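You operate a simulated robot arm through the tools that you are given. There is no shell and no other tool. Be economical: measure what you need, move in short steps, check, and stop when the job is done.

The job below is to be done with a simulated two-armed robot. You get a single attempt, and the scene is never put back.

TASK
Zero the test gauge and shut it away in the cream case.
Fine: hold the gauge steady while turning its red knob. Parts on this bench are vented.

Only the result counts: the job must be done as asked and must still hold three seconds after the hand-in. Knocking over, shifting, dropping, spilling or breaking anything else fails it.

THE ROBOT
Two 7-joint arms with two-finger parallel grippers on one trunk, on a base that drives. Base frame: it is fixed to the floor where the robot stands at the start and does not move with it; the origin is under the middle of the robot, x ahead of it, y to its left, z up. Readings come in mm, degrees, newtons and seconds.
The left shoulder is at the start at [70, 134, 1301], the right one opposite. With the tool pointing down near the work surface each hand reaches from about 100 to 580 mm from the robot's upright axis, wherever it stands, measured 20 degrees to its own side. Places, roughly: inside of the cream case [500, -500, 800]; lid of the cream case [400, -500, 900]; pointer of the test gauge [500, 100, 900]; red knob of the test gauge [500, 100, 900]. Payload 1.57 kg a hand.
The tool frame of a hand sits at the grasp point between the pads (the TCP): z along the fingers, y along the line on which they close. The tips reach 30 mm beyond it. Largest opening 80 mm; finger width 17, thickness 12; the body of the gripper, 40 by 82 mm, starts 80 mm behind the TCP.
Orientation is that of the tool frame in the base frame, as [roll, pitch, yaw] about the fixed x, y, z axes, in that order (R = Rz(yaw) Ry(pitch) Rx(roll)). With the fingers straight down and closing along the base's y, the tool's x points along the base's -x, its y along +y and its z along -z.

THE INTERFACE
- The arms move only by the tool drive_tool. It takes "left_rows", "right_rows" or both (then of equal length, played together; a hand with none holds still); each is a list that holds one entry, the list of rows, each a list of 7 numbers: the shift along the tool's x, y, z in m, then the turn, a rotation vector about the tool's x, y, z in degrees, then the gripper command, from -1 (shut) to 1 (fully open), values between in proportion. In form: [[[x, y, z, wx, wy, wz, jaw], ...]]. A call has 1 to 8 rows; each row shifts and turns the commanded pose from where the row before left it, along the tool's axes as they then stand. A row lasts 0.2 s, in which the tool goes at most 50 mm and 8.6 degrees; a call with a longer step from one row to the next is refused whole, and so is a gripper value outside its range. A pose out of reach is approached as far as the arm can. The call stops where the force on the tool passes 60 N (or 10 N more than at its start, if that is more) or the arm is blocked; 0.2 s more then pass. The fingers move at their own pace (about 153 mm/s each) and stop on an object; they squeeze with about 20 N. The grip force told is the motor's: it shows also when the fingers shut on nothing. Time passes only in rows, and 0.2 s behind the last, so rows that do not move let the fingers close. It gives the time, the measured TCP pose, the force on the tool (base axes), the opening and the grip force at its end, in the units of the frame above (readings bear some noise), with the torque about the TCP (base axes, N m) and any sound that the robot's microphone picked up, and new pictures: "pictures" is both (left out), scene, wrist or none (wrist: the cameras of the hands that moved).
- Cameras (640 x 400 px; columns grow to the right, rows downward): "scene" is now at [134, -36.4, 1535.1]; the picture's right is [-0.40, -0.92, 0.00], its down [-0.49, 0.21, -0.85] and it looks along [0.78, -0.34, -0.53] (base axes); focal length 214 px, centre (320, 200). "left" rides on the left gripper at [72, 7, -122] in its tool frame; the picture's right is [-0.09, 1.00, 0.00], its down [-0.84, -0.08, -0.54] and it looks along [-0.54, -0.05, 0.84] (tool axes); focal length 238 px, centre (320, 200). "right" rides on the right gripper at [72, -7, -122] in its tool frame; the picture's right is [0.09, 1.00, 0.00], its down [-0.84, 0.08, -0.54] and it looks along [-0.54, 0.05, 0.84] (tool axes); focal length 238 px, centre (320, 200). There is no depth. A picture from a camera that has moved, and an enlarged one, comes with that camera's place and axes in the base frame and with its lens.
- slide_trunk(by): slides the trunk up (or, below 0, down) by that many mm; the arms and the scene camera ride with it, the base frame stays. It gives what a move gives, with no picture.
- base_move(legs): drives the robot by 1 to 6 legs, each [ahead, left, turn to the left] in mm, mm and degrees, along the robot's own axes; the way and the turn of a leg run together, so that a leg with both is an arc; at most 1500 mm and 180 degrees a leg. The arms and the cameras ride along, it lands a little off, and it stops where it bumps. It gives what a move gives, and a new picture of the scene camera.
- head_to(pan, tilt): turns the head with the scene camera to pan (to the left, within 86 degrees either way) and tilt (down, from -29 to 69), counted from straight ahead of the robot. It gives what a move gives, and a new picture of the scene camera.
- zoom(camera, box): a new picture of the part [left, top, right, bottom] of that camera's present view, enlarged. The clock stands still meanwhile.
- finish_job(): hands the job in; it is judged then, once.

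Go step by step. Nothing tells you exact positions but the pictures and the camera data: compare them with the known pose of the tool, close in by small moves and look again before you grip or let go. The budget is 120 turns and 260 pictures, counting those below and the enlarged ones. Unless the task says otherwise, let go and move clear before handing in, and close with one line.

The tools are called after ">>>" as a command line: name --argument value ..., lists and objects as JSON in quotes. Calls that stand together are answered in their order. drive_tool: Moves the arms, as the interface text tells. Its arguments: {"type":"object","properties":{"left_rows":{"type":"array"},"right_rows":{"type":"array"},"pictures":{"type":"string","enum":["both","scene","wrist","none"]}},"required":[]} The other tools are called the same way: slide_trunk (by) slides the trunk up or down; base_move (legs) drives the base; head_to (pan, tilt) turns the head that bears the scene camera; zoom (camera, box) takes an enlarged picture of a part of a camera's view; finish_job () hands the job in.

At the start:

```text
time_s: 0.0
left_tool_pos: [328.5, -30.6, 1445.7]
left_ee_rot: [180.0, 0.0, 179.9]
left_ft_force: [0.2, 0.1, 0.2]
left_ft_torque: [0.01, -0.01, 0.0]
left_finger_gap: 79.8
left_gripper_force: 0.0
right_tool_pos: [336.3, -438.6, 1436.5]
right_ee_rot: [-180.0, 0.0, 180.0]
right_ft_force: [0.4, 0.8, -0.3]
right_ft_torque: [0.0, 0.03, 0.01]
right_finger_gap: 80.1
right_gripper_force: 0.0
trunk travel left (down, up): [-875.0, 65.0]
robot x, y, heading: [2.0, -0.9, -0.2]
head pan, tilt: [-23.7, 32.0]
```

scene: 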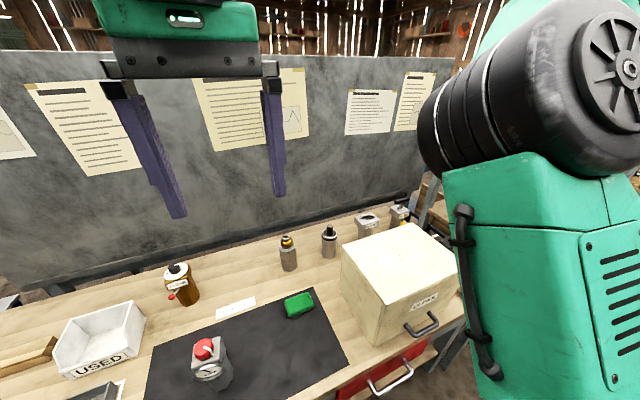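
right: 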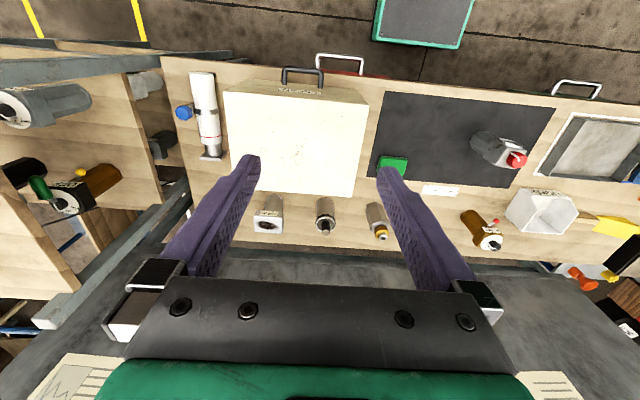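
left: 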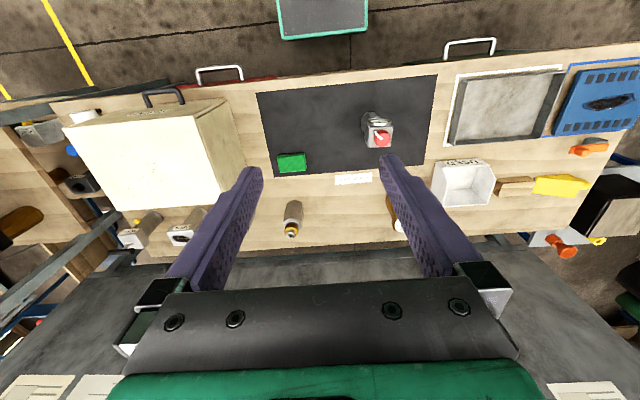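

I see the bench with the gauge (red knob on top) on the black mat and the cream case to the right with its handle facing me. First I take closer looks at the gauge, the case and the notes.

>>> zoom --camera "scene" --box '[150, 290, 310, 400]'

>>> zoom --camera "scene" --box '[320, 190, 480, 390]'

>>> zoom --camera "left" --box '[250, 60, 450, 200]'

>>> zoom --camera "right" --box '[160, 40, 400, 250]'

```text
3.64 times, centred on (230, 345) of scene
camera zoom: at [134.0, -36.4, 1535.1], right [-0.4, -0.92, 0.0], down [-0.49, 0.21, -0.85], along [0.78, -0.34, -0.53], focal length 780 px, centre (647, -327)
```

zoom: 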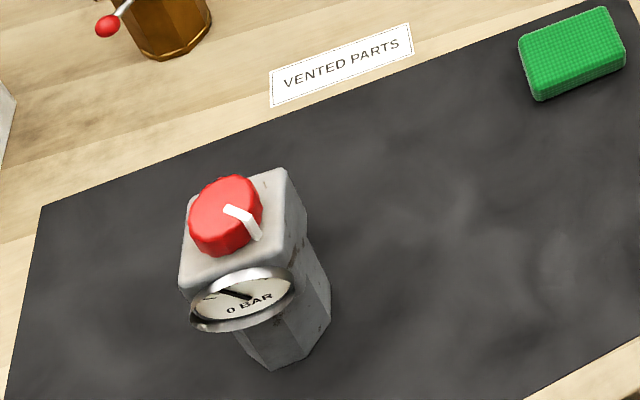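

```text
2.00 times, centred on (400, 290) of scene
camera zoom: at [134.0, -36.4, 1535.1], right [-0.4, -0.92, 0.0], down [-0.49, 0.21, -0.85], along [0.78, -0.34, -0.53], focal length 429 px, centre (160, 20)
```

zoom: 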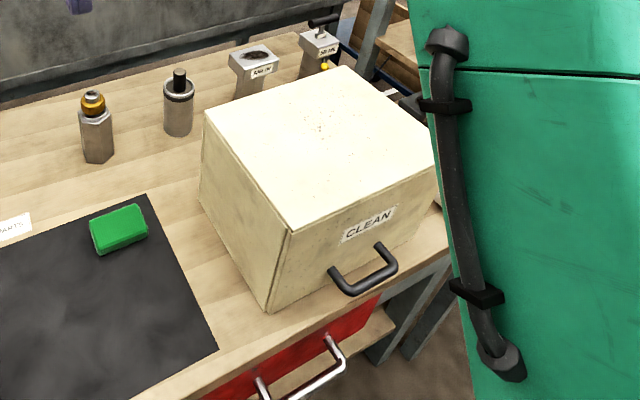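

```text
2.86 times, centred on (350, 130) of left
camera zoom: at [256.9, -22.0, 1568.3], right [0.09, 1.0, 0.0], down [0.84, -0.08, 0.54], along [0.54, -0.05, -0.84], focal length 681 px, centre (234, 400)
```

zoom: 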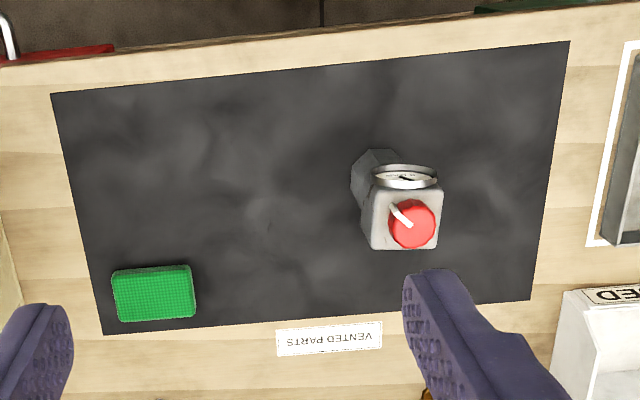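

```text
1.90 times, centred on (280, 145) of right
camera zoom: at [264.2, -445.8, 1559.1], right [-0.09, 1.0, 0.0], down [0.84, 0.08, 0.54], along [0.54, 0.05, -0.84], focal length 454 px, centre (396, 305)
```

zoom: 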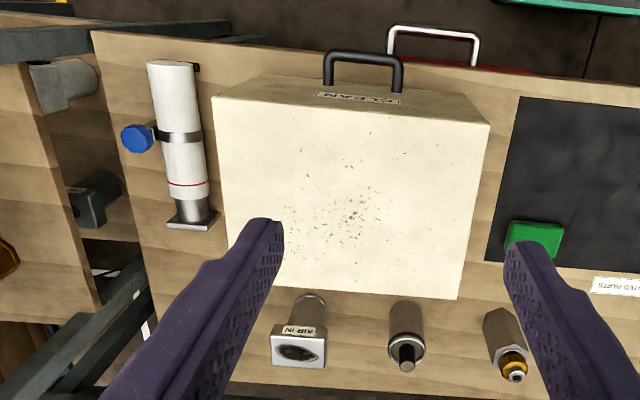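

The case has a handle on its front face, and I need to know how it opens. I bring both hands lower for closer views of the gauge and of the case front.

>>> drive_tool --left_rows '[[[0.004, 0.0186, 0.035, 0, 0, 0, 1], [0.004, 0.0186, 0.035, 0, 0, 0, 1], [0.004, 0.0186, 0.035, 0, 0, 0, 1], [0.004, 0.0186, 0.035, 0, 0, 0, 1], [0.004, 0.0186, 0.035, 0, 0, 0, 1], [0.004, 0.0186, 0.035, 0, 0, 0, 1], [0.004, 0.0186, 0.035, 0, 0, 0, 1]]]' --right_rows '[[[0.02, 0, 0.041, 0, 0, 0, 1], [0.02, 0, 0.041, 0, 0, 0, 1], [0.02, 0, 0.041, 0, 0, 0, 1], [0.02, 0, 0.041, 0, 0, 0, 1], [0.02, 0, 0.041, 0, 0, 0, 1], [0.02, 0, 0.041, 0, 0, 0, 1], [0.02, 0, 0.041, 0, 0, 0, 1]]]' --pictures "both"

```text
time_s: 1.6
left_tool_pos: [299.9, 100.3, 1203.9]
left_ee_rot: [180.0, 0.0, 179.9]
left_ft_force: [0.1, 0.5, 0.4]
left_ft_torque: [-0.03, -0.03, -0.01]
left_finger_gap: 80.1
left_gripper_force: 0.0
right_tool_pos: [195.2, -438.3, 1150.5]
right_ee_rot: [-179.8, 0.0, 180.0]
right_ft_force: [0.0, -0.4, 0.0]
right_ft_torque: [-0.02, 0.01, 0.03]
right_finger_gap: 80.2
right_gripper_force: 0.0
trunk travel left (down, up): [-875.0, 65.0]
robot x, y, heading: [1.3, 0.7, 0.1]
head pan, tilt: [-23.7, 32.0]
camera scene: at [133.4, -35.6, 1535.2], right [-0.4, -0.92, 0.0], down [-0.49, 0.21, -0.85], along [0.78, -0.34, -0.53], focal length 214 px, centre (320, 200)
camera right: at [123.5, -445.2, 1271.4], right [-0.09, 1.0, 0.0], down [0.84, 0.08, 0.54], along [0.54, 0.05, -0.84], focal length 238 px, centre (320, 200)
camera left: at [228.3, 108.3, 1323.6], right [0.09, 1.0, 0.0], down [0.84, -0.08, 0.54], along [0.54, -0.05, -0.84], focal length 238 px, centre (320, 200)
```

scene: 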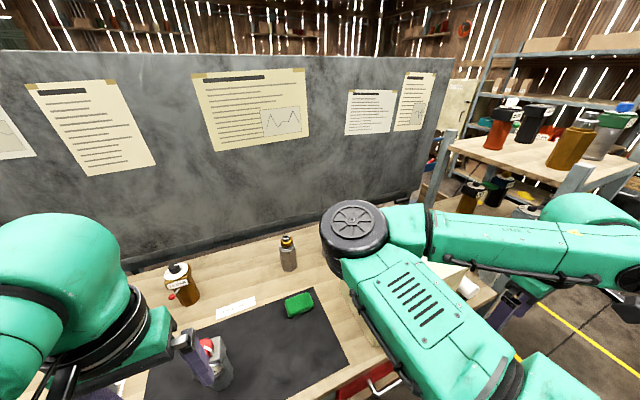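
right: 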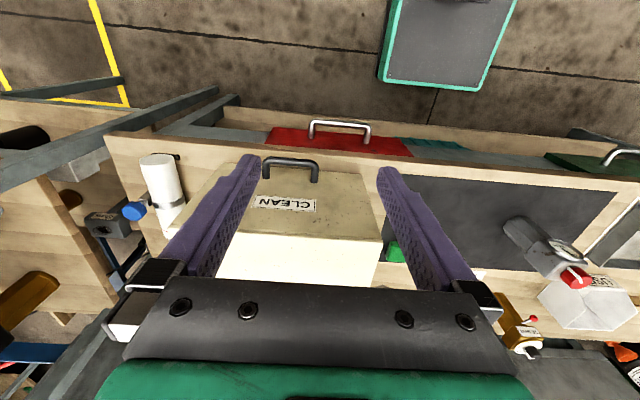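
left: 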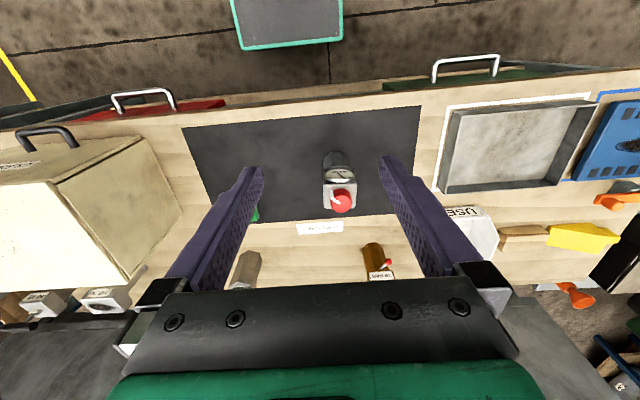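

I zoom into both wrist views to study the dial and the case seam.

>>> zoom --camera "left" --box '[300, 135, 380, 225]'

>>> zoom --camera "right" --box '[190, 140, 390, 290]'

>>> zoom --camera "left" --box '[0, 110, 190, 300]'

>>> zoom --camera "scene" --box '[190, 60, 440, 180]'

```text
4.44 times, centred on (340, 180) of left
camera zoom: at [228.3, 108.3, 1323.6], right [0.09, 1.0, 0.0], down [0.84, -0.08, 0.54], along [0.54, -0.05, -0.84], focal length 1059 px, centre (231, 289)
```

zoom: 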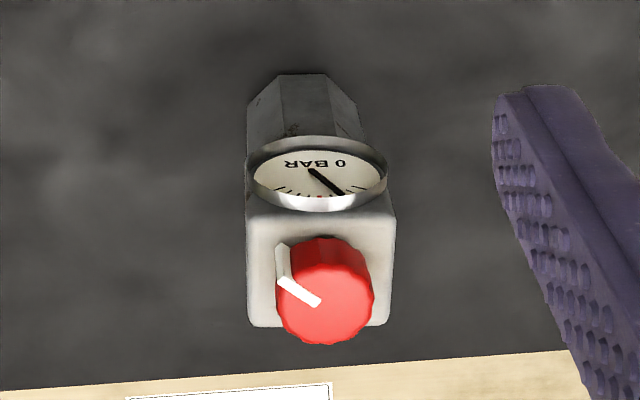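

```text
2.67 times, centred on (290, 215) of right
camera zoom: at [123.5, -445.2, 1271.4], right [-0.09, 1.0, 0.0], down [0.84, 0.08, 0.54], along [0.54, 0.05, -0.84], focal length 636 px, centre (400, 160)
```

zoom: 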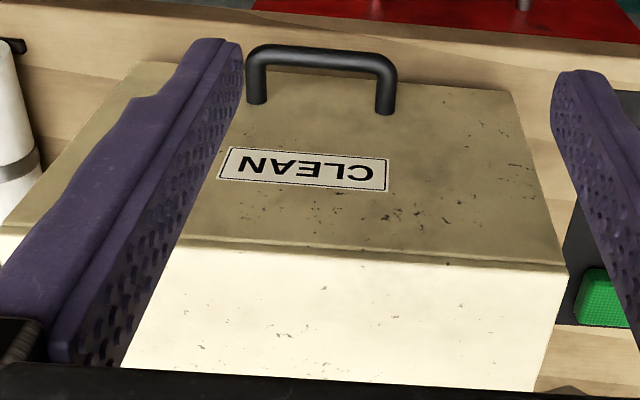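

```text
2.11 times, centred on (95, 205) of left
camera zoom: at [228.3, 108.3, 1323.6], right [0.09, 1.0, 0.0], down [0.84, -0.08, 0.54], along [0.54, -0.05, -0.84], focal length 502 px, centre (794, 190)
```

zoom: 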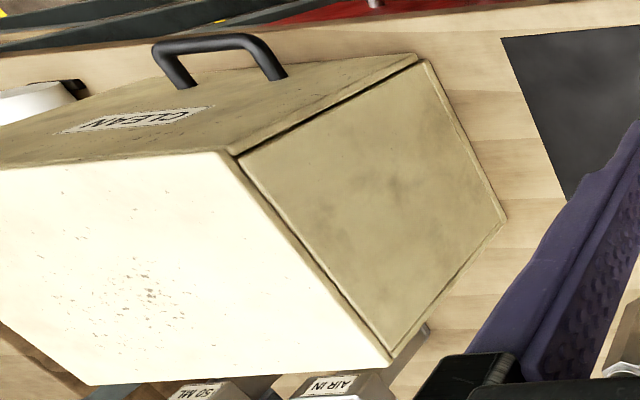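

```text
2.56 times, centred on (315, 120) of scene
camera zoom: at [133.4, -35.6, 1535.2], right [-0.4, -0.92, 0.0], down [-0.49, 0.21, -0.85], along [0.78, -0.34, -0.53], focal length 549 px, centre (333, 405)
```

zoom: 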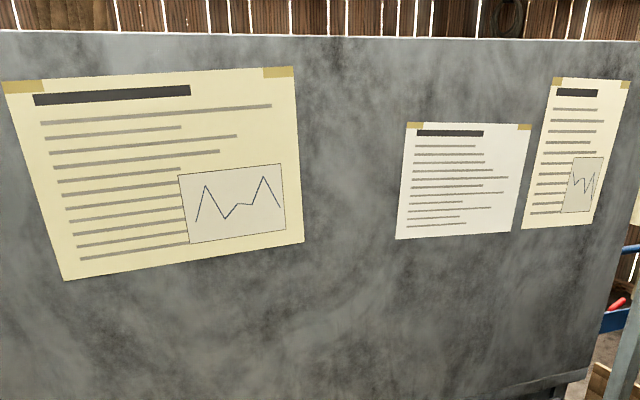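

I want a tighter look at the case seams at the top-front-left corner and the back edge, and at the dial scale.

>>> zoom --camera "left" --box '[40, 140, 140, 200]'

>>> zoom --camera "left" --box '[90, 200, 190, 300]'

>>> zoom --camera "left" --box '[320, 150, 360, 190]'

```text
6.40 times, centred on (90, 170) of left
camera zoom: at [228.3, 108.3, 1323.6], right [0.09, 1.0, 0.0], down [0.84, -0.08, 0.54], along [0.54, -0.05, -0.84], focal length 1525 px, centre (1792, 392)
```

zoom: 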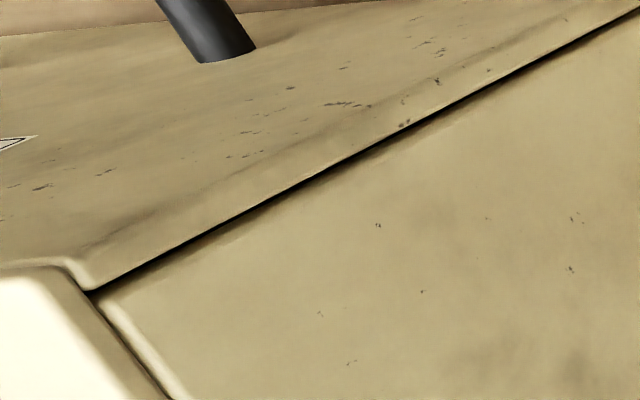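

```text
4.00 times, centred on (140, 250) of left
camera zoom: at [228.3, 108.3, 1323.6], right [0.09, 1.0, 0.0], down [0.84, -0.08, 0.54], along [0.54, -0.05, -0.84], focal length 953 px, centre (1040, 0)
```

zoom: 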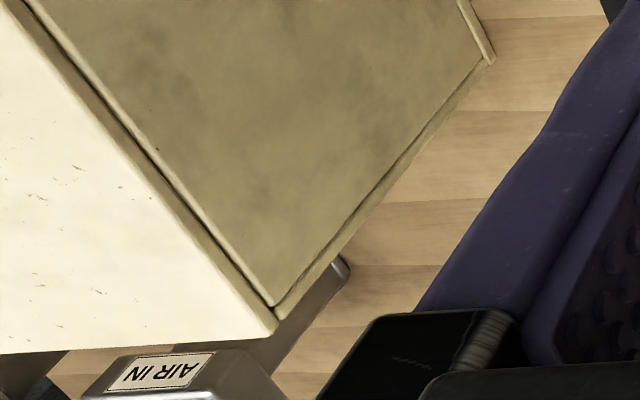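

```text
10.00 times, centred on (340, 170) of left
camera zoom: at [228.3, 108.3, 1323.6], right [0.09, 1.0, 0.0], down [0.84, -0.08, 0.54], along [0.54, -0.05, -0.84], focal length 2384 px, centre (120, 500)
```

zoom: 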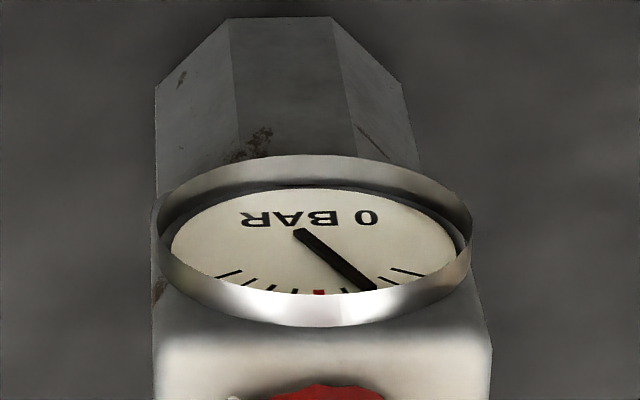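

The gauge stands at about [485, 128], roughly 165 mm tall with a body about 62 mm across; the dial faces me and its pointer is left of the red zero mark at the top. The case spans x 366–600, y −648…−326, up to z 995, with its handle bar at about [326, −487, 822]. I'll drive left so both hands can reach the gauge, and start rolling the left hand so its camera ends up on top in a forward grip.

>>> base_move --legs '[[0, 110, 0]]'

>>> drive_tool --left_rows '[[[0, 0, 0, 0, 0, 8.5, 1], [0, 0, 0, 0, 0, 8.5, 1], [0, 0, 0, 0, 0, 8.5, 1], [0, 0, 0, 0, 0, 8.5, 1], [0, 0, 0, 0, 0, 8.5, 1], [0, 0, 0, 0, 0, 8.5, 1], [0, 0, 0, 0, 0, 8.5, 1], [0, 0, 0, 0, 0, 8.5, 1]]]' --pictures "none"

```text
time_s: 2.8
left_tool_pos: [299.3, 204.8, 1203.8]
left_ee_rot: [179.8, 0.0, -179.9]
left_ft_force: [0.5, -0.7, -0.5]
left_ft_torque: [0.03, 0.04, -0.04]
left_finger_gap: 80.0
left_gripper_force: 0.1
right_tool_pos: [196.5, -333.5, 1148.4]
right_ee_rot: [179.8, 0.1, -180.0]
right_ft_force: [0.0, 0.6, 0.3]
right_ft_torque: [0.03, -0.03, 0.02]
right_finger_gap: 79.9
right_gripper_force: 0.0
trunk travel left (down, up): [-875.0, 65.0]
robot x, y, heading: [1.4, 112.8, -0.1]
head pan, tilt: [-23.7, 32.0]
camera scene: at [134.0, 67.3, 1534.9], right [-0.4, -0.92, 0.0], down [-0.49, 0.22, -0.85], along [0.78, -0.34, -0.53], focal length 214 px, centre (320, 200)
```

scene: 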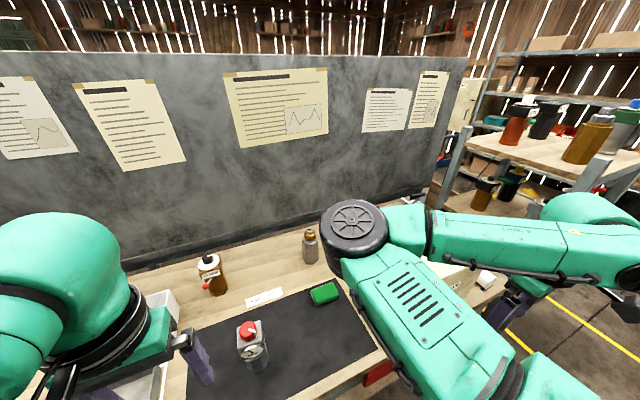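

```text
time_s: 4.6
left_tool_pos: [300.2, 208.5, 1203.5]
left_ee_rot: [180.0, -0.1, 111.8]
left_ft_force: [-0.2, 0.1, -0.3]
left_ft_torque: [-0.01, -0.05, 0.02]
left_finger_gap: 80.2
left_gripper_force: 0.0
right_tool_pos: [196.7, -330.0, 1149.8]
right_ee_rot: [-180.0, 0.0, -179.9]
right_ft_force: [-0.7, -0.1, 1.0]
right_ft_torque: [0.03, 0.0, 0.03]
right_finger_gap: 80.2
right_gripper_force: 0.1
trunk travel left (down, up): [-875.0, 65.0]
robot x, y, heading: [1.0, 109.5, 0.1]
head pan, tilt: [-23.7, 32.0]
```

The roll works so far, so I continue it.

>>> drive_tool --left_rows '[[[0, 0, 0, 0, 0, 8.5, 1], [0, 0, 0, 0, 0, 8.5, 1], [0, 0, 0, 0, 0, 8.5, 1], [0, 0, 0, 0, 0, 8.5, 1], [0, 0, 0, 0, 0, 8.5, 1], [0, 0, 0, 0, 0, 8.5, 1], [0, 0, 0, 0, 0, 8.5, 1], [0, 0, 0, 0, 0, 8.5, 1]]]' --pictures "none"

>>> drive_tool --left_rows '[[[0, 0, 0, 0, 0, 8.5, 1], [0, 0, 0, 0, 0, 8.5, 1], [0, 0, 0, 0, 0, 8.5, 1], [0, 0, 0, 0, 0, 8.5, 1], [0, 0, 0, 0, 0, 8.5, 1], [0, 0, 0, 0, 0, 1.5, 1]]]' --pictures "none"

```text
time_s: 6.4
left_tool_pos: [300.5, 207.8, 1203.1]
left_ee_rot: [-180.0, 0.1, 43.8]
left_ft_force: [0.6, -0.4, 0.4]
left_ft_torque: [0.0, 0.0, 0.0]
left_finger_gap: 79.8
left_gripper_force: 0.0
right_tool_pos: [195.6, -329.4, 1151.8]
right_ee_rot: [-179.9, 0.0, -179.9]
right_ft_force: [0.0, 0.0, 0.8]
right_ft_torque: [0.01, 0.02, 0.0]
right_finger_gap: 80.0
right_gripper_force: 0.1
trunk travel left (down, up): [-875.0, 65.0]
robot x, y, heading: [-1.0, 104.2, -0.0]
head pan, tilt: [-23.7, 32.0]
```

```text
time_s: 7.8
left_tool_pos: [300.5, 207.2, 1202.8]
left_ee_rot: [180.0, 0.1, -0.2]
left_ft_force: [-0.7, 0.1, 0.1]
left_ft_torque: [0.01, 0.05, -0.04]
left_finger_gap: 79.9
left_gripper_force: 0.2
right_tool_pos: [195.8, -329.2, 1150.2]
right_ee_rot: [-180.0, 0.0, 180.0]
right_ft_force: [0.1, -0.9, -0.3]
right_ft_torque: [0.03, -0.01, -0.02]
right_finger_gap: 79.9
right_gripper_force: 0.0
trunk travel left (down, up): [-875.0, 65.0]
robot x, y, heading: [-0.5, 110.4, -0.2]
head pan, tilt: [-23.7, 32.0]
```

Now I shift the left hand in line with the gauge and tilt the fingers forward.

>>> drive_tool --left_rows '[[[0.03, 0.026, 0, 0, 0, 0, 1], [0.03, 0.026, 0, 0, 0, 0, 1], [0, 0.026, 0, 0, 8.5, 0, 1], [0, 0, 0, 0, 8.5, 0, 1], [0, 0, 0, 0, 8.5, 0, 1], [0, 0, 0, 0, 8.5, 0, 1], [0, 0, 0, 0, 8.5, 0, 1], [0, 0, 0, 0, 8.5, 0, 1]]]' --pictures "none"

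>>> drive_tool --left_rows '[[[0, 0, 0, 0, 8.5, 0, 1], [0, 0, 0, 0, 8.5, 0, 1]]]' --pictures "both"

```text
time_s: 9.6
left_tool_pos: [383.3, 119.4, 1177.2]
left_ee_rot: [179.9, -40.7, 0.4]
left_ft_force: [0.5, 0.2, -0.3]
left_ft_torque: [0.01, -0.01, -0.03]
left_finger_gap: 80.3
left_gripper_force: 0.1
left hand out of reach, approached as far as the arm can: row 6, 7, 8
right_tool_pos: [195.5, -330.9, 1150.4]
right_ee_rot: [179.9, 0.0, -179.9]
right_ft_force: [0.2, -0.3, -0.3]
right_ft_torque: [0.02, -0.02, -0.03]
right_finger_gap: 80.1
right_gripper_force: 0.0
trunk travel left (down, up): [-875.0, 65.0]
robot x, y, heading: [2.2, 110.3, -0.2]
head pan, tilt: [-23.7, 32.0]
```

```text
time_s: 10.2
left_tool_pos: [391.6, 113.1, 1173.4]
left_ee_rot: [179.7, -57.8, 0.7]
left_ft_force: [0.0, -0.1, -0.8]
left_ft_torque: [-0.01, -0.01, 0.0]
left_finger_gap: 79.9
left_gripper_force: 0.0
left hand out of reach, approached as far as the arm can: row 1
right_tool_pos: [194.4, -329.7, 1149.0]
right_ee_rot: [180.0, -0.1, 180.0]
right_ft_force: [-0.2, -0.4, 0.1]
right_ft_torque: [0.01, -0.03, -0.03]
right_finger_gap: 80.2
right_gripper_force: 0.1
trunk travel left (down, up): [-875.0, 65.0]
robot x, y, heading: [-1.1, 106.8, 0.0]
head pan, tilt: [-23.7, 32.0]
camera scene: at [134.1, 72.1, 1535.1], right [-0.4, -0.92, 0.0], down [-0.49, 0.21, -0.85], along [0.78, -0.34, -0.53], focal length 214 px, centre (320, 200)
camera left: at [327.3, 106.8, 1299.0], right [-0.04, -1.0, -0.08], down [-0.9, 0.07, -0.42], along [0.42, 0.05, -0.9], focal length 238 px, centre (320, 200)
```

scene: 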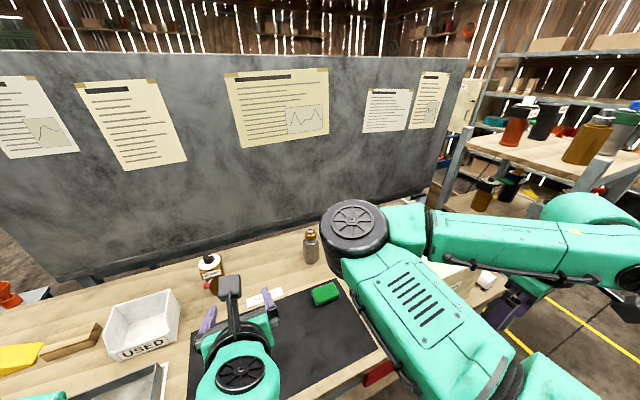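
left: 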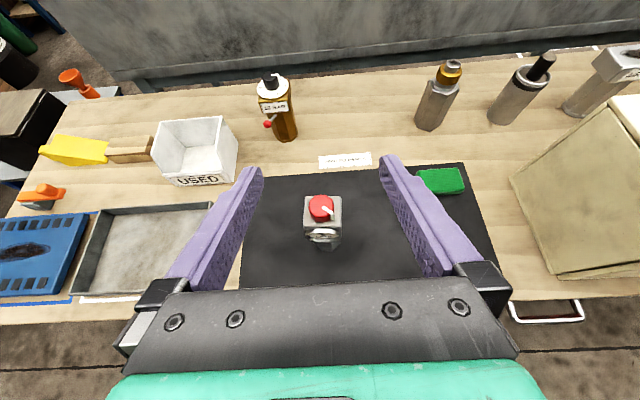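

The left hand now points forward and down at the right side of the gauge axis. I lower the trunk in part so a flatter grip becomes reachable.

>>> slide_trunk --by -200

>>> drive_tool --left_rows '[[[0, 0, 0, 0, 0, 0, 1]]]' --pictures "both"

```text
time_s: 12.4
left_tool_pos: [393.1, 112.3, 974.6]
left_ee_rot: [179.8, -57.7, 0.6]
left_ft_force: [-0.4, 0.3, 0.5]
left_ft_torque: [0.01, 0.0, 0.01]
left_finger_gap: 79.8
left_gripper_force: 0.1
right_tool_pos: [196.0, -330.8, 950.0]
right_ee_rot: [-180.0, 0.0, 179.9]
right_ft_force: [-0.6, 0.1, -0.7]
right_ft_torque: [0.0, -0.03, 0.01]
right_finger_gap: 79.9
right_gripper_force: 0.2
trunk travel left (down, up): [-675.0, 265.0]
robot x, y, heading: [-1.0, 104.3, -0.2]
head pan, tilt: [-23.7, 32.0]
```

```text
time_s: 12.8
left_tool_pos: [391.3, 112.5, 973.9]
left_ee_rot: [179.6, -57.7, 0.6]
left_ft_force: [0.4, 0.1, 1.0]
left_ft_torque: [0.01, -0.01, 0.0]
left_finger_gap: 79.9
left_gripper_force: 0.1
right_tool_pos: [196.2, -329.0, 950.3]
right_ee_rot: [-179.9, 0.1, -179.9]
right_ft_force: [0.6, 0.3, 0.1]
right_ft_torque: [0.0, 0.02, 0.01]
right_finger_gap: 80.1
right_gripper_force: 0.0
trunk travel left (down, up): [-675.0, 265.0]
robot x, y, heading: [0.1, 108.3, -0.0]
head pan, tilt: [-23.7, 32.0]
camera scene: at [134.1, 72.0, 1335.1], right [-0.4, -0.92, 0.0], down [-0.49, 0.21, -0.85], along [0.78, -0.34, -0.53], focal length 214 px, centre (320, 200)
camera left: at [327.4, 106.7, 1099.0], right [-0.04, -1.0, -0.08], down [-0.91, 0.07, -0.42], along [0.42, 0.05, -0.91], focal length 238 px, centre (320, 200)
```

scene: 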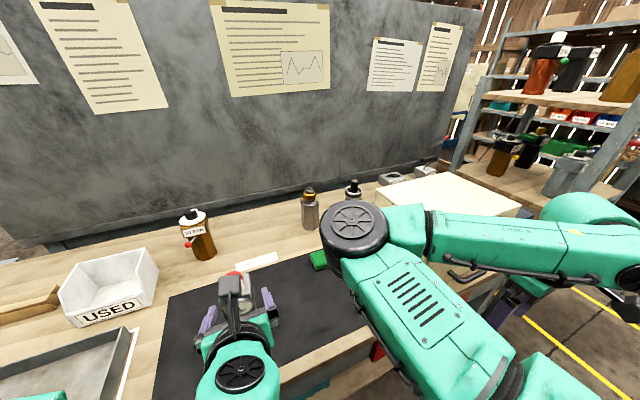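
left: 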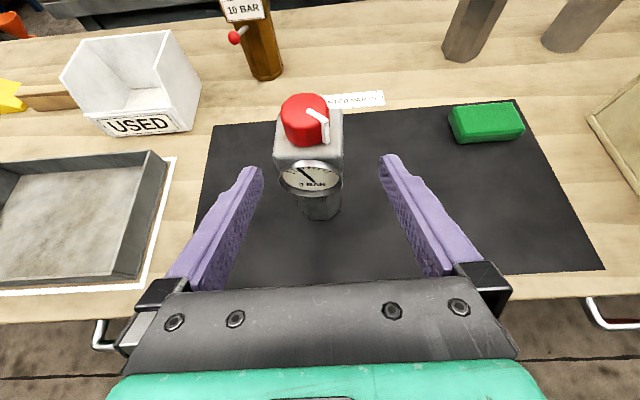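

Gauge axis looks to be at about [489, 129], bezel bottom at z≈831. I lower the left hand to just in front of it and flatten the tilt to 20°.

>>> drive_tool --left_rows '[[[-0.0325, -0.004, 0.01875, 0, 0, 0, 1], [-0.0325, -0.004, 0.01875, 0, 0, 0, 1], [-0.0325, -0.004, 0.01875, 0, 0, 0, 1], [-0.0325, -0.004, 0.01875, 0, 0, 0, 1], [0, 0, 0, 0, 6.1, 0, 1], [0, 0, 0, 0, 6.1, 0, 1], [0, 0, 0, 0, 0, 0, 1]]]' --pictures "both"

```text
time_s: 14.4
left_tool_pos: [385.3, 128.9, 823.4]
left_ee_rot: [179.6, -70.0, 0.8]
left_ft_force: [-0.1, 0.4, 0.4]
left_ft_torque: [-0.03, 0.0, -0.01]
left_finger_gap: 80.1
left_gripper_force: 0.0
right_tool_pos: [195.0, -329.1, 950.6]
right_ee_rot: [180.0, 0.1, 179.9]
right_ft_force: [0.0, -0.1, 0.9]
right_ft_torque: [0.01, 0.02, 0.02]
right_finger_gap: 80.2
right_gripper_force: 0.0
trunk travel left (down, up): [-675.0, 265.0]
robot x, y, heading: [-1.1, 111.3, 0.1]
head pan, tilt: [-23.7, 32.0]
camera scene: at [134.0, 72.1, 1335.0], right [-0.4, -0.92, 0.0], down [-0.49, 0.21, -0.85], along [0.78, -0.34, -0.53], focal length 214 px, centre (320, 200)
camera left: at [296.1, 122.2, 931.8], right [-0.02, -1.0, -0.08], down [-0.8, 0.07, -0.6], along [0.6, 0.05, -0.79], focal length 238 px, centre (320, 200)
```

scene: 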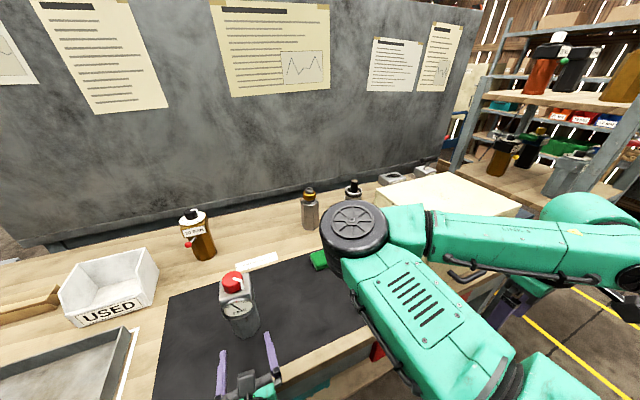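
left: 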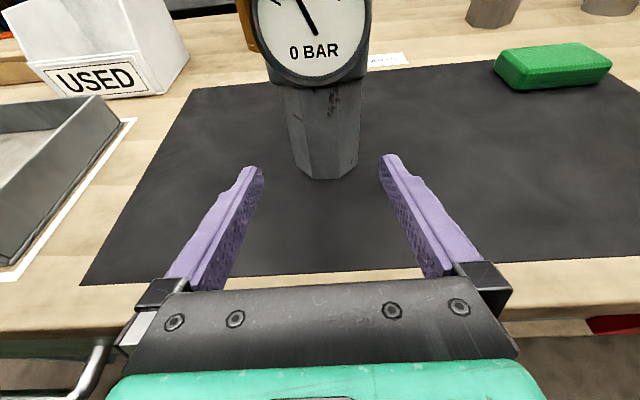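

The gauge body sits at y≈126 and its front at x≈451. I advance most of the way and check.

>>> drive_tool --left_rows '[[[0.0057, 0.001, 0.0237, 0, 0, 0, 1], [0.0057, 0.001, 0.0237, 0, 0, 0, 1], [0.0057, 0.001, 0.0237, 0, 0, 0, 1]]]' --pictures "wrist"

```text
time_s: 15.2
left_tool_pos: [459.0, 125.3, 815.0]
left_ee_rot: [179.5, -70.0, 0.8]
left_ft_force: [0.6, 0.0, 0.3]
left_ft_torque: [0.0, -0.04, -0.01]
left_finger_gap: 79.9
left_gripper_force: 0.1
right_tool_pos: [196.5, -330.0, 950.0]
right_ee_rot: [-180.0, 0.0, -179.9]
right_ft_force: [-0.7, -0.6, 0.3]
right_ft_torque: [-0.03, -0.03, -0.01]
right_finger_gap: 80.1
right_gripper_force: 0.0
trunk travel left (down, up): [-675.0, 265.0]
robot x, y, heading: [-0.6, 109.6, 0.1]
head pan, tilt: [-23.7, 32.0]
camera left: at [369.3, 119.6, 923.6], right [-0.02, -1.0, -0.08], down [-0.8, 0.07, -0.6], along [0.6, 0.05, -0.8], focal length 238 px, centre (320, 200)
```

left: 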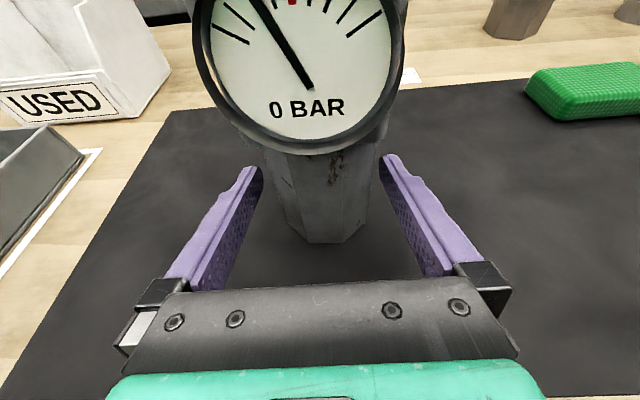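

Alignment looks good: body centred between the fingers and the dial visible. I advance the last 22 mm.

>>> drive_tool --left_rows '[[[0.0057, 0, 0.022, 0, 0, 0, 1]]]' --pictures "both"

```text
time_s: 15.6
left_tool_pos: [479.6, 126.8, 812.9]
left_ee_rot: [179.6, -69.8, 0.9]
left_ft_force: [-0.3, -0.2, -0.2]
left_ft_torque: [-0.01, -0.04, -0.05]
left_finger_gap: 80.0
left_gripper_force: 0.1
right_tool_pos: [196.7, -331.1, 949.4]
right_ee_rot: [-180.0, 0.0, -179.9]
right_ft_force: [-0.4, 0.0, -0.1]
right_ft_torque: [-0.02, 0.04, -0.03]
right_finger_gap: 79.9
right_gripper_force: 0.2
trunk travel left (down, up): [-675.0, 265.0]
robot x, y, heading: [0.8, 107.4, -0.2]
head pan, tilt: [-23.7, 32.0]
camera scene: at [134.8, 72.0, 1335.0], right [-0.4, -0.92, 0.0], down [-0.49, 0.21, -0.85], along [0.78, -0.34, -0.53], focal length 214 px, centre (320, 200)
camera left: at [391.7, 120.0, 920.8], right [-0.02, -1.0, -0.08], down [-0.8, 0.07, -0.6], along [0.6, 0.05, -0.8], focal length 238 px, centre (320, 200)
```

scene: 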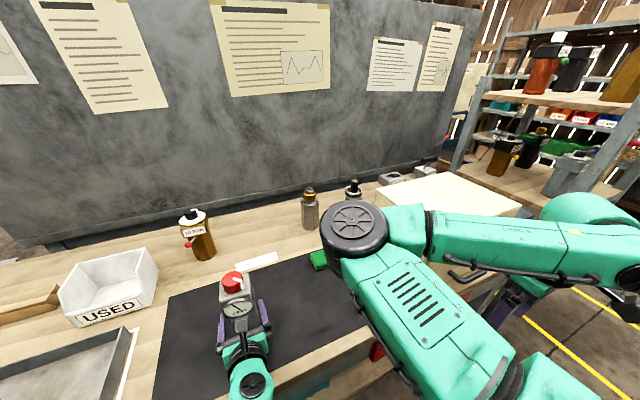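
left: 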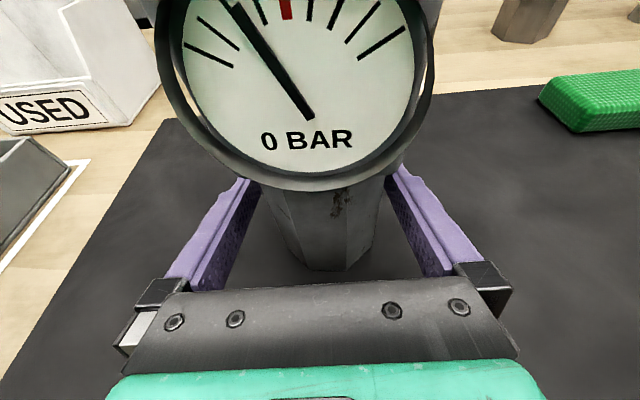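

Perfect dial view: red zero mark at the top, pointer about one tick left of it. I close the left hand on the body.

>>> drive_tool --left_rows '[[[0, 0, 0, 0, 0, 0, 0.6], [0, 0, 0, 0, 0, 0, 0.4], [0, 0, 0, 0, 0, 0, -1], [0, 0, 0, 0, 0, 0, -1]]]' --pictures "wrist"

>>> zoom --camera "scene" --box '[200, 260, 280, 340]'

```text
time_s: 16.6
left_tool_pos: [480.0, 124.6, 813.3]
left_ee_rot: [179.6, -69.9, 0.8]
left_ft_force: [0.1, -1.3, 0.4]
left_ft_torque: [-0.1, 0.05, -0.02]
left_finger_gap: 63.0
left_gripper_force: 19.8
right_tool_pos: [196.1, -329.4, 950.1]
right_ee_rot: [180.0, 0.0, -180.0]
right_ft_force: [-0.4, -0.1, 1.2]
right_ft_torque: [0.02, -0.01, 0.02]
right_finger_gap: 80.2
right_gripper_force: 0.1
trunk travel left (down, up): [-675.0, 265.0]
robot x, y, heading: [-0.6, 109.9, 0.2]
head pan, tilt: [-23.7, 32.0]
camera left: at [390.8, 119.6, 921.2], right [-0.02, -1.0, -0.08], down [-0.8, 0.07, -0.6], along [0.6, 0.05, -0.8], focal length 238 px, centre (320, 200)
```

left: 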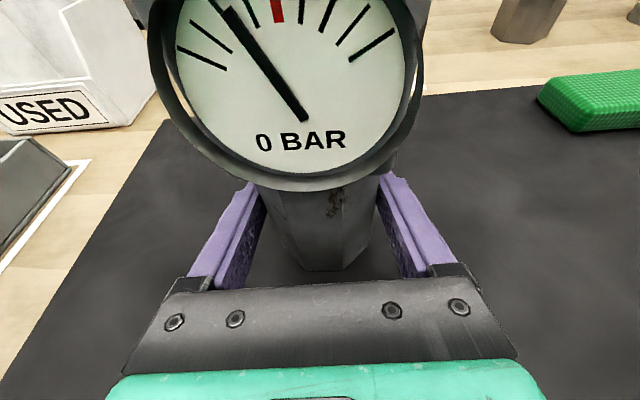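

```text
5.00 times, centred on (240, 300) of scene
camera zoom: at [134.0, 71.8, 1335.0], right [-0.4, -0.92, 0.0], down [-0.49, 0.21, -0.85], along [0.78, -0.34, -0.53], focal length 1072 px, centre (720, -300)
```

zoom: 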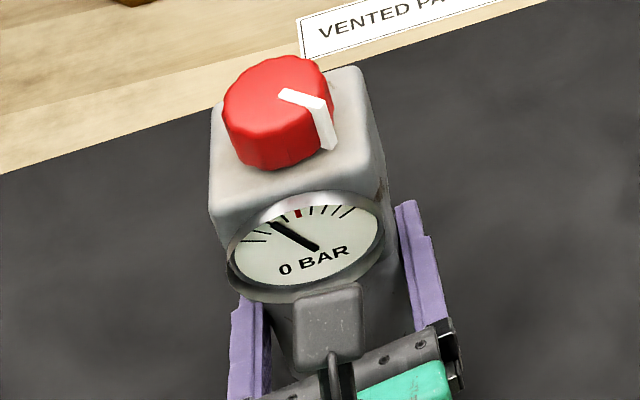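

The left hand holds the body firmly. Now I lift the right hand and carry it over the knob.

>>> drive_tool --right_rows '[[[0, 0, -0.045, 0, 0, 0, 1], [0, 0, -0.045, 0, 0, 0, 1], [0, 0, -0.045, 0, 0, 0, 1], [-0.0263, 0.0415, 0, 0, 0, 0, 1], [-0.0263, 0.0415, 0, 0, 0, 0, 1], [-0.0263, 0.0415, 0, 0, 0, 0, 1], [-0.0263, 0.0415, 0, 0, 0, 0, 1], [-0.0263, 0.0415, 0, 0, 0, 0, 1]]]' --pictures "both"

```text
time_s: 18.4
left_tool_pos: [479.4, 126.3, 812.4]
left_ee_rot: [179.6, -70.0, 0.7]
left_ft_force: [-0.5, -0.2, -0.2]
left_ft_torque: [-0.18, -0.03, 0.01]
left_finger_gap: 62.4
left_gripper_force: 19.7
right_tool_pos: [296.7, -276.3, 1086.7]
right_ee_rot: [180.0, 0.0, -180.0]
right_ft_force: [-0.4, 0.4, 0.0]
right_ft_torque: [0.04, -0.05, 0.01]
right_finger_gap: 80.0
right_gripper_force: 0.2
right hand out of reach, approached as far as the arm can: row 5, 6, 7, 8
trunk travel left (down, up): [-675.0, 265.0]
robot x, y, heading: [-2.7, 107.4, 0.1]
head pan, tilt: [-23.7, 32.0]
camera scene: at [134.0, 72.1, 1335.0], right [-0.4, -0.92, 0.0], down [-0.49, 0.21, -0.85], along [0.78, -0.34, -0.53], focal length 214 px, centre (320, 200)
camera right: at [225.2, -283.3, 1207.5], right [-0.09, 1.0, 0.0], down [0.84, 0.08, 0.54], along [0.54, 0.05, -0.84], focal length 238 px, centre (320, 200)
```

scene: 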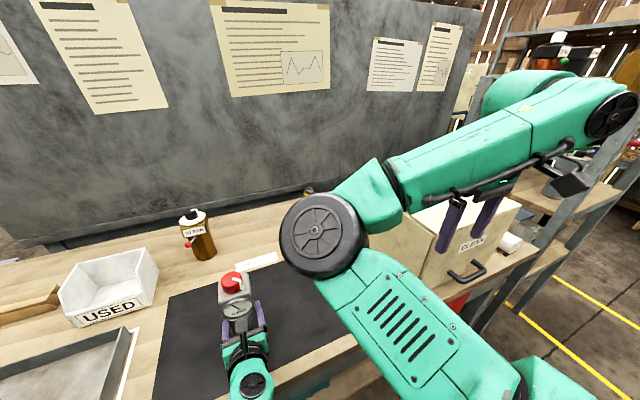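
right: 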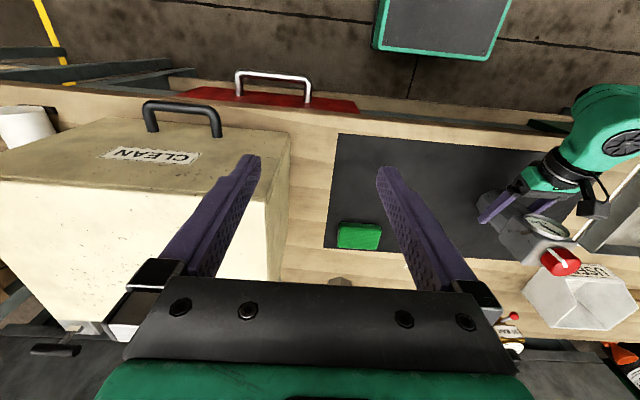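

The right hand got stuck on its reach, likely because it is too high relative to the lowered shoulder. I try a lower path (tips still above the knob).

>>> drive_tool --right_rows '[[[0, 0, 0.035, 0, 0, 0, 1], [0, 0, 0.035, 0, 0, 0, 1], [-0.01, 0.045, 0, 0, 0, 0, 1], [-0.01, 0.045, 0, 0, 0, 0, 1], [-0.01, 0.045, 0, 0, 0, 0, 1], [-0.01, 0.045, 0, 0, 0, 0, 1]]]' --pictures "both"

```text
time_s: 19.8
left_tool_pos: [480.0, 127.1, 810.9]
left_ee_rot: [179.8, -70.0, 0.7]
left_ft_force: [-0.7, 0.2, -0.4]
left_ft_torque: [-0.1, 0.0, -0.02]
left_finger_gap: 62.3
left_gripper_force: 19.7
right_tool_pos: [296.9, -278.5, 1017.3]
right_ee_rot: [180.0, 0.0, 180.0]
right_ft_force: [0.3, 0.4, -0.1]
right_ft_torque: [0.05, -0.02, -0.03]
right_finger_gap: 80.2
right_gripper_force: 0.0
right hand out of reach, approached as far as the arm can: row 2, 3, 4, 5, 6
trunk travel left (down, up): [-675.0, 265.0]
robot x, y, heading: [3.4, 104.3, -0.3]
head pan, tilt: [-23.7, 32.0]
camera scene: at [133.9, 72.1, 1335.1], right [-0.4, -0.92, 0.0], down [-0.49, 0.21, -0.85], along [0.78, -0.34, -0.53], focal length 214 px, centre (320, 200)
camera right: at [224.7, -286.7, 1138.2], right [-0.09, 1.0, 0.0], down [0.84, 0.08, 0.54], along [0.54, 0.05, -0.84], focal length 238 px, centre (320, 200)
```

scene: 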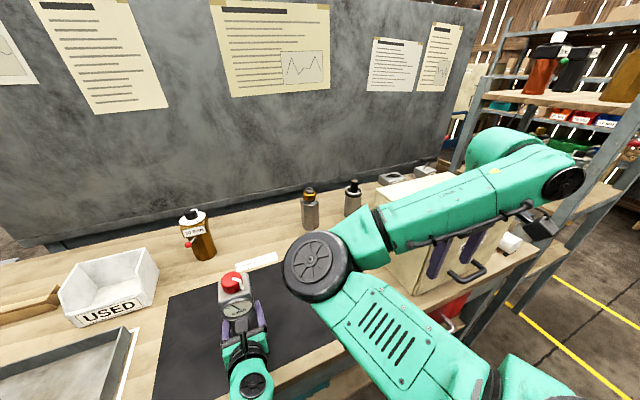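
right: 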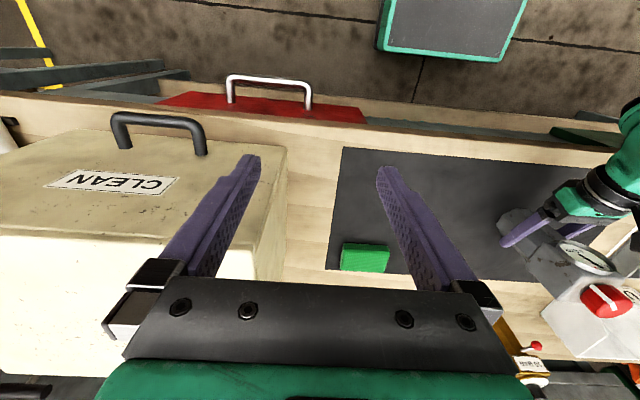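

The motion toward the left is blocked by a joint limit; turning the hand with the forearm (which I want for the knob anyway) may free it. I turn and retry.

>>> drive_tool --right_rows '[[[0, 0, 0, 0, 0, -8.5, 1], [0, 0, 0, 0, 0, -8.5, 1], [0, 0, 0, 0, 0, -8.5, 1], [0, 0, 0, 0, 0, -8.5, 1], [-0.025, 0.037, 0, 0, 0, 0, 1], [-0.025, 0.037, 0, 0, 0, 0, 1]]]' --pictures "scene"

```text
time_s: 21.2
left_tool_pos: [480.3, 125.9, 813.2]
left_ee_rot: [179.6, -69.9, 0.8]
left_ft_force: [-0.7, 0.1, 0.7]
left_ft_torque: [-0.11, -0.01, -0.03]
left_finger_gap: 62.5
left_gripper_force: 20.1
right_tool_pos: [295.0, -280.6, 1017.5]
right_ee_rot: [-180.0, 0.0, -146.0]
right_ft_force: [0.5, -0.5, -0.7]
right_ft_torque: [0.0, -0.02, 0.01]
right_finger_gap: 80.1
right_gripper_force: 0.2
right hand out of reach, approached as far as the arm can: row 5, 6
trunk travel left (down, up): [-675.0, 265.0]
robot x, y, heading: [-0.9, 110.3, 0.1]
head pan, tilt: [-23.7, 32.0]
camera scene: at [133.9, 72.1, 1335.1], right [-0.4, -0.92, 0.0], down [-0.49, 0.21, -0.85], along [0.78, -0.34, -0.53], focal length 214 px, centre (320, 200)
```

scene: 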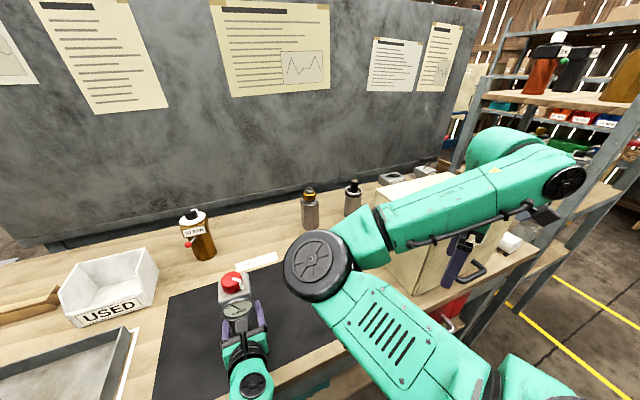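

The limit seems to be the hand being too close to its shoulder, so I take an arc: up, forward first, then left.

>>> drive_tool --right_rows '[[[0, 0, -0.045, 0, 0, 0, 1], [-0.0454, -0.0185, 0, 0, 0, 0, 1], [-0.0454, -0.0185, 0, 0, 0, 0, 1], [-0.0454, -0.0185, 0, 0, 0, 0, 1], [-0.0346, 0.0334, 0, 0, 0, 0, 1], [-0.0346, 0.0334, 0, 0, 0, 0, 1], [-0.0346, 0.0334, 0, 0, 0, 0, 1]]]' --pictures "scene"

```text
time_s: 22.8
left_tool_pos: [479.3, 126.2, 812.7]
left_ee_rot: [179.6, -69.9, 0.8]
left_ft_force: [-0.5, 1.2, -0.2]
left_ft_torque: [-0.06, -0.03, -0.05]
left_finger_gap: 62.3
left_gripper_force: 20.2
right_tool_pos: [451.5, -244.2, 1061.8]
right_ee_rot: [179.9, 0.0, -146.0]
right_ft_force: [-0.6, -1.0, -0.2]
right_ft_torque: [0.04, -0.02, -0.03]
right_finger_gap: 80.0
right_gripper_force: 0.0
right hand out of reach, approached as far as the arm can: row 2, 5, 6, 7
trunk travel left (down, up): [-675.0, 265.0]
robot x, y, heading: [0.5, 106.1, 0.1]
head pan, tilt: [-23.7, 32.0]
camera scene: at [134.0, 72.3, 1335.1], right [-0.4, -0.92, 0.0], down [-0.49, 0.21, -0.85], along [0.78, -0.34, -0.53], focal length 214 px, centre (320, 200)
```

scene: 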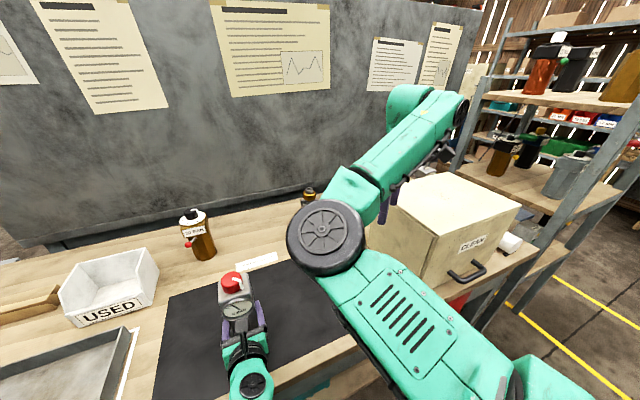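

The right arm runs into an inner limit at this low trunk height; it should reach inward better with the trunk at its original height. I release the gauge, back the left hand out, and raise the trunk again.

>>> drive_tool --left_rows '[[[0, 0, 0, 0, 0, 0, 0.85], [0, 0, 0, 0, 0, 0, 1], [0, 0, 0, 0, 0, 0, 1], [-0.0057, 0, -0.0237, 0, 0, 0, 1], [-0.0057, 0, -0.0237, 0, 0, 0, 1], [-0.0057, 0, -0.0237, 0, 0, 0, 1], [-0.0057, 0, -0.0237, 0, 0, 0, 1]]]' --pictures "wrist"

>>> slide_trunk --by 200

```text
time_s: 24.4
left_tool_pos: [384.0, 125.7, 826.3]
left_ee_rot: [179.6, -70.0, 0.8]
left_ft_force: [0.2, -0.7, -0.1]
left_ft_torque: [-0.02, -0.02, 0.02]
left_finger_gap: 80.2
left_gripper_force: 0.0
right_tool_pos: [449.1, -245.5, 1062.9]
right_ee_rot: [-179.9, 0.0, -146.0]
right_ft_force: [0.4, -0.4, -0.4]
right_ft_torque: [-0.02, -0.02, -0.01]
right_finger_gap: 80.0
right_gripper_force: 0.0
trunk travel left (down, up): [-675.0, 265.0]
robot x, y, heading: [1.2, 110.5, -0.1]
head pan, tilt: [-23.7, 32.0]
camera left: at [294.1, 118.6, 933.6], right [-0.02, -1.0, -0.08], down [-0.8, 0.07, -0.6], along [0.6, 0.05, -0.79], focal length 238 px, centre (320, 200)
```

left: 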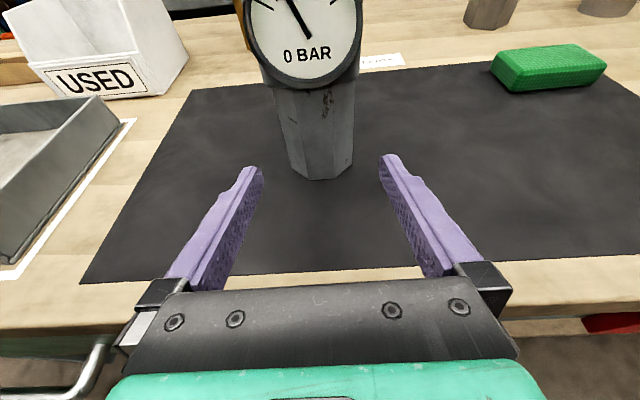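

```text
time_s: 26.5
left_tool_pos: [385.1, 124.4, 1025.7]
left_ee_rot: [179.6, -69.9, 0.8]
left_ft_force: [0.8, -0.7, -0.5]
left_ft_torque: [0.0, -0.01, -0.01]
left_finger_gap: 79.9
left_gripper_force: 0.0
right_tool_pos: [450.9, -244.0, 1263.6]
right_ee_rot: [180.0, 0.0, -145.9]
right_ft_force: [0.1, 0.8, -0.4]
right_ft_torque: [0.03, 0.02, 0.01]
right_finger_gap: 80.2
right_gripper_force: 0.1
trunk travel left (down, up): [-875.0, 65.0]
robot x, y, heading: [1.6, 108.9, -0.2]
head pan, tilt: [-23.7, 32.0]
```

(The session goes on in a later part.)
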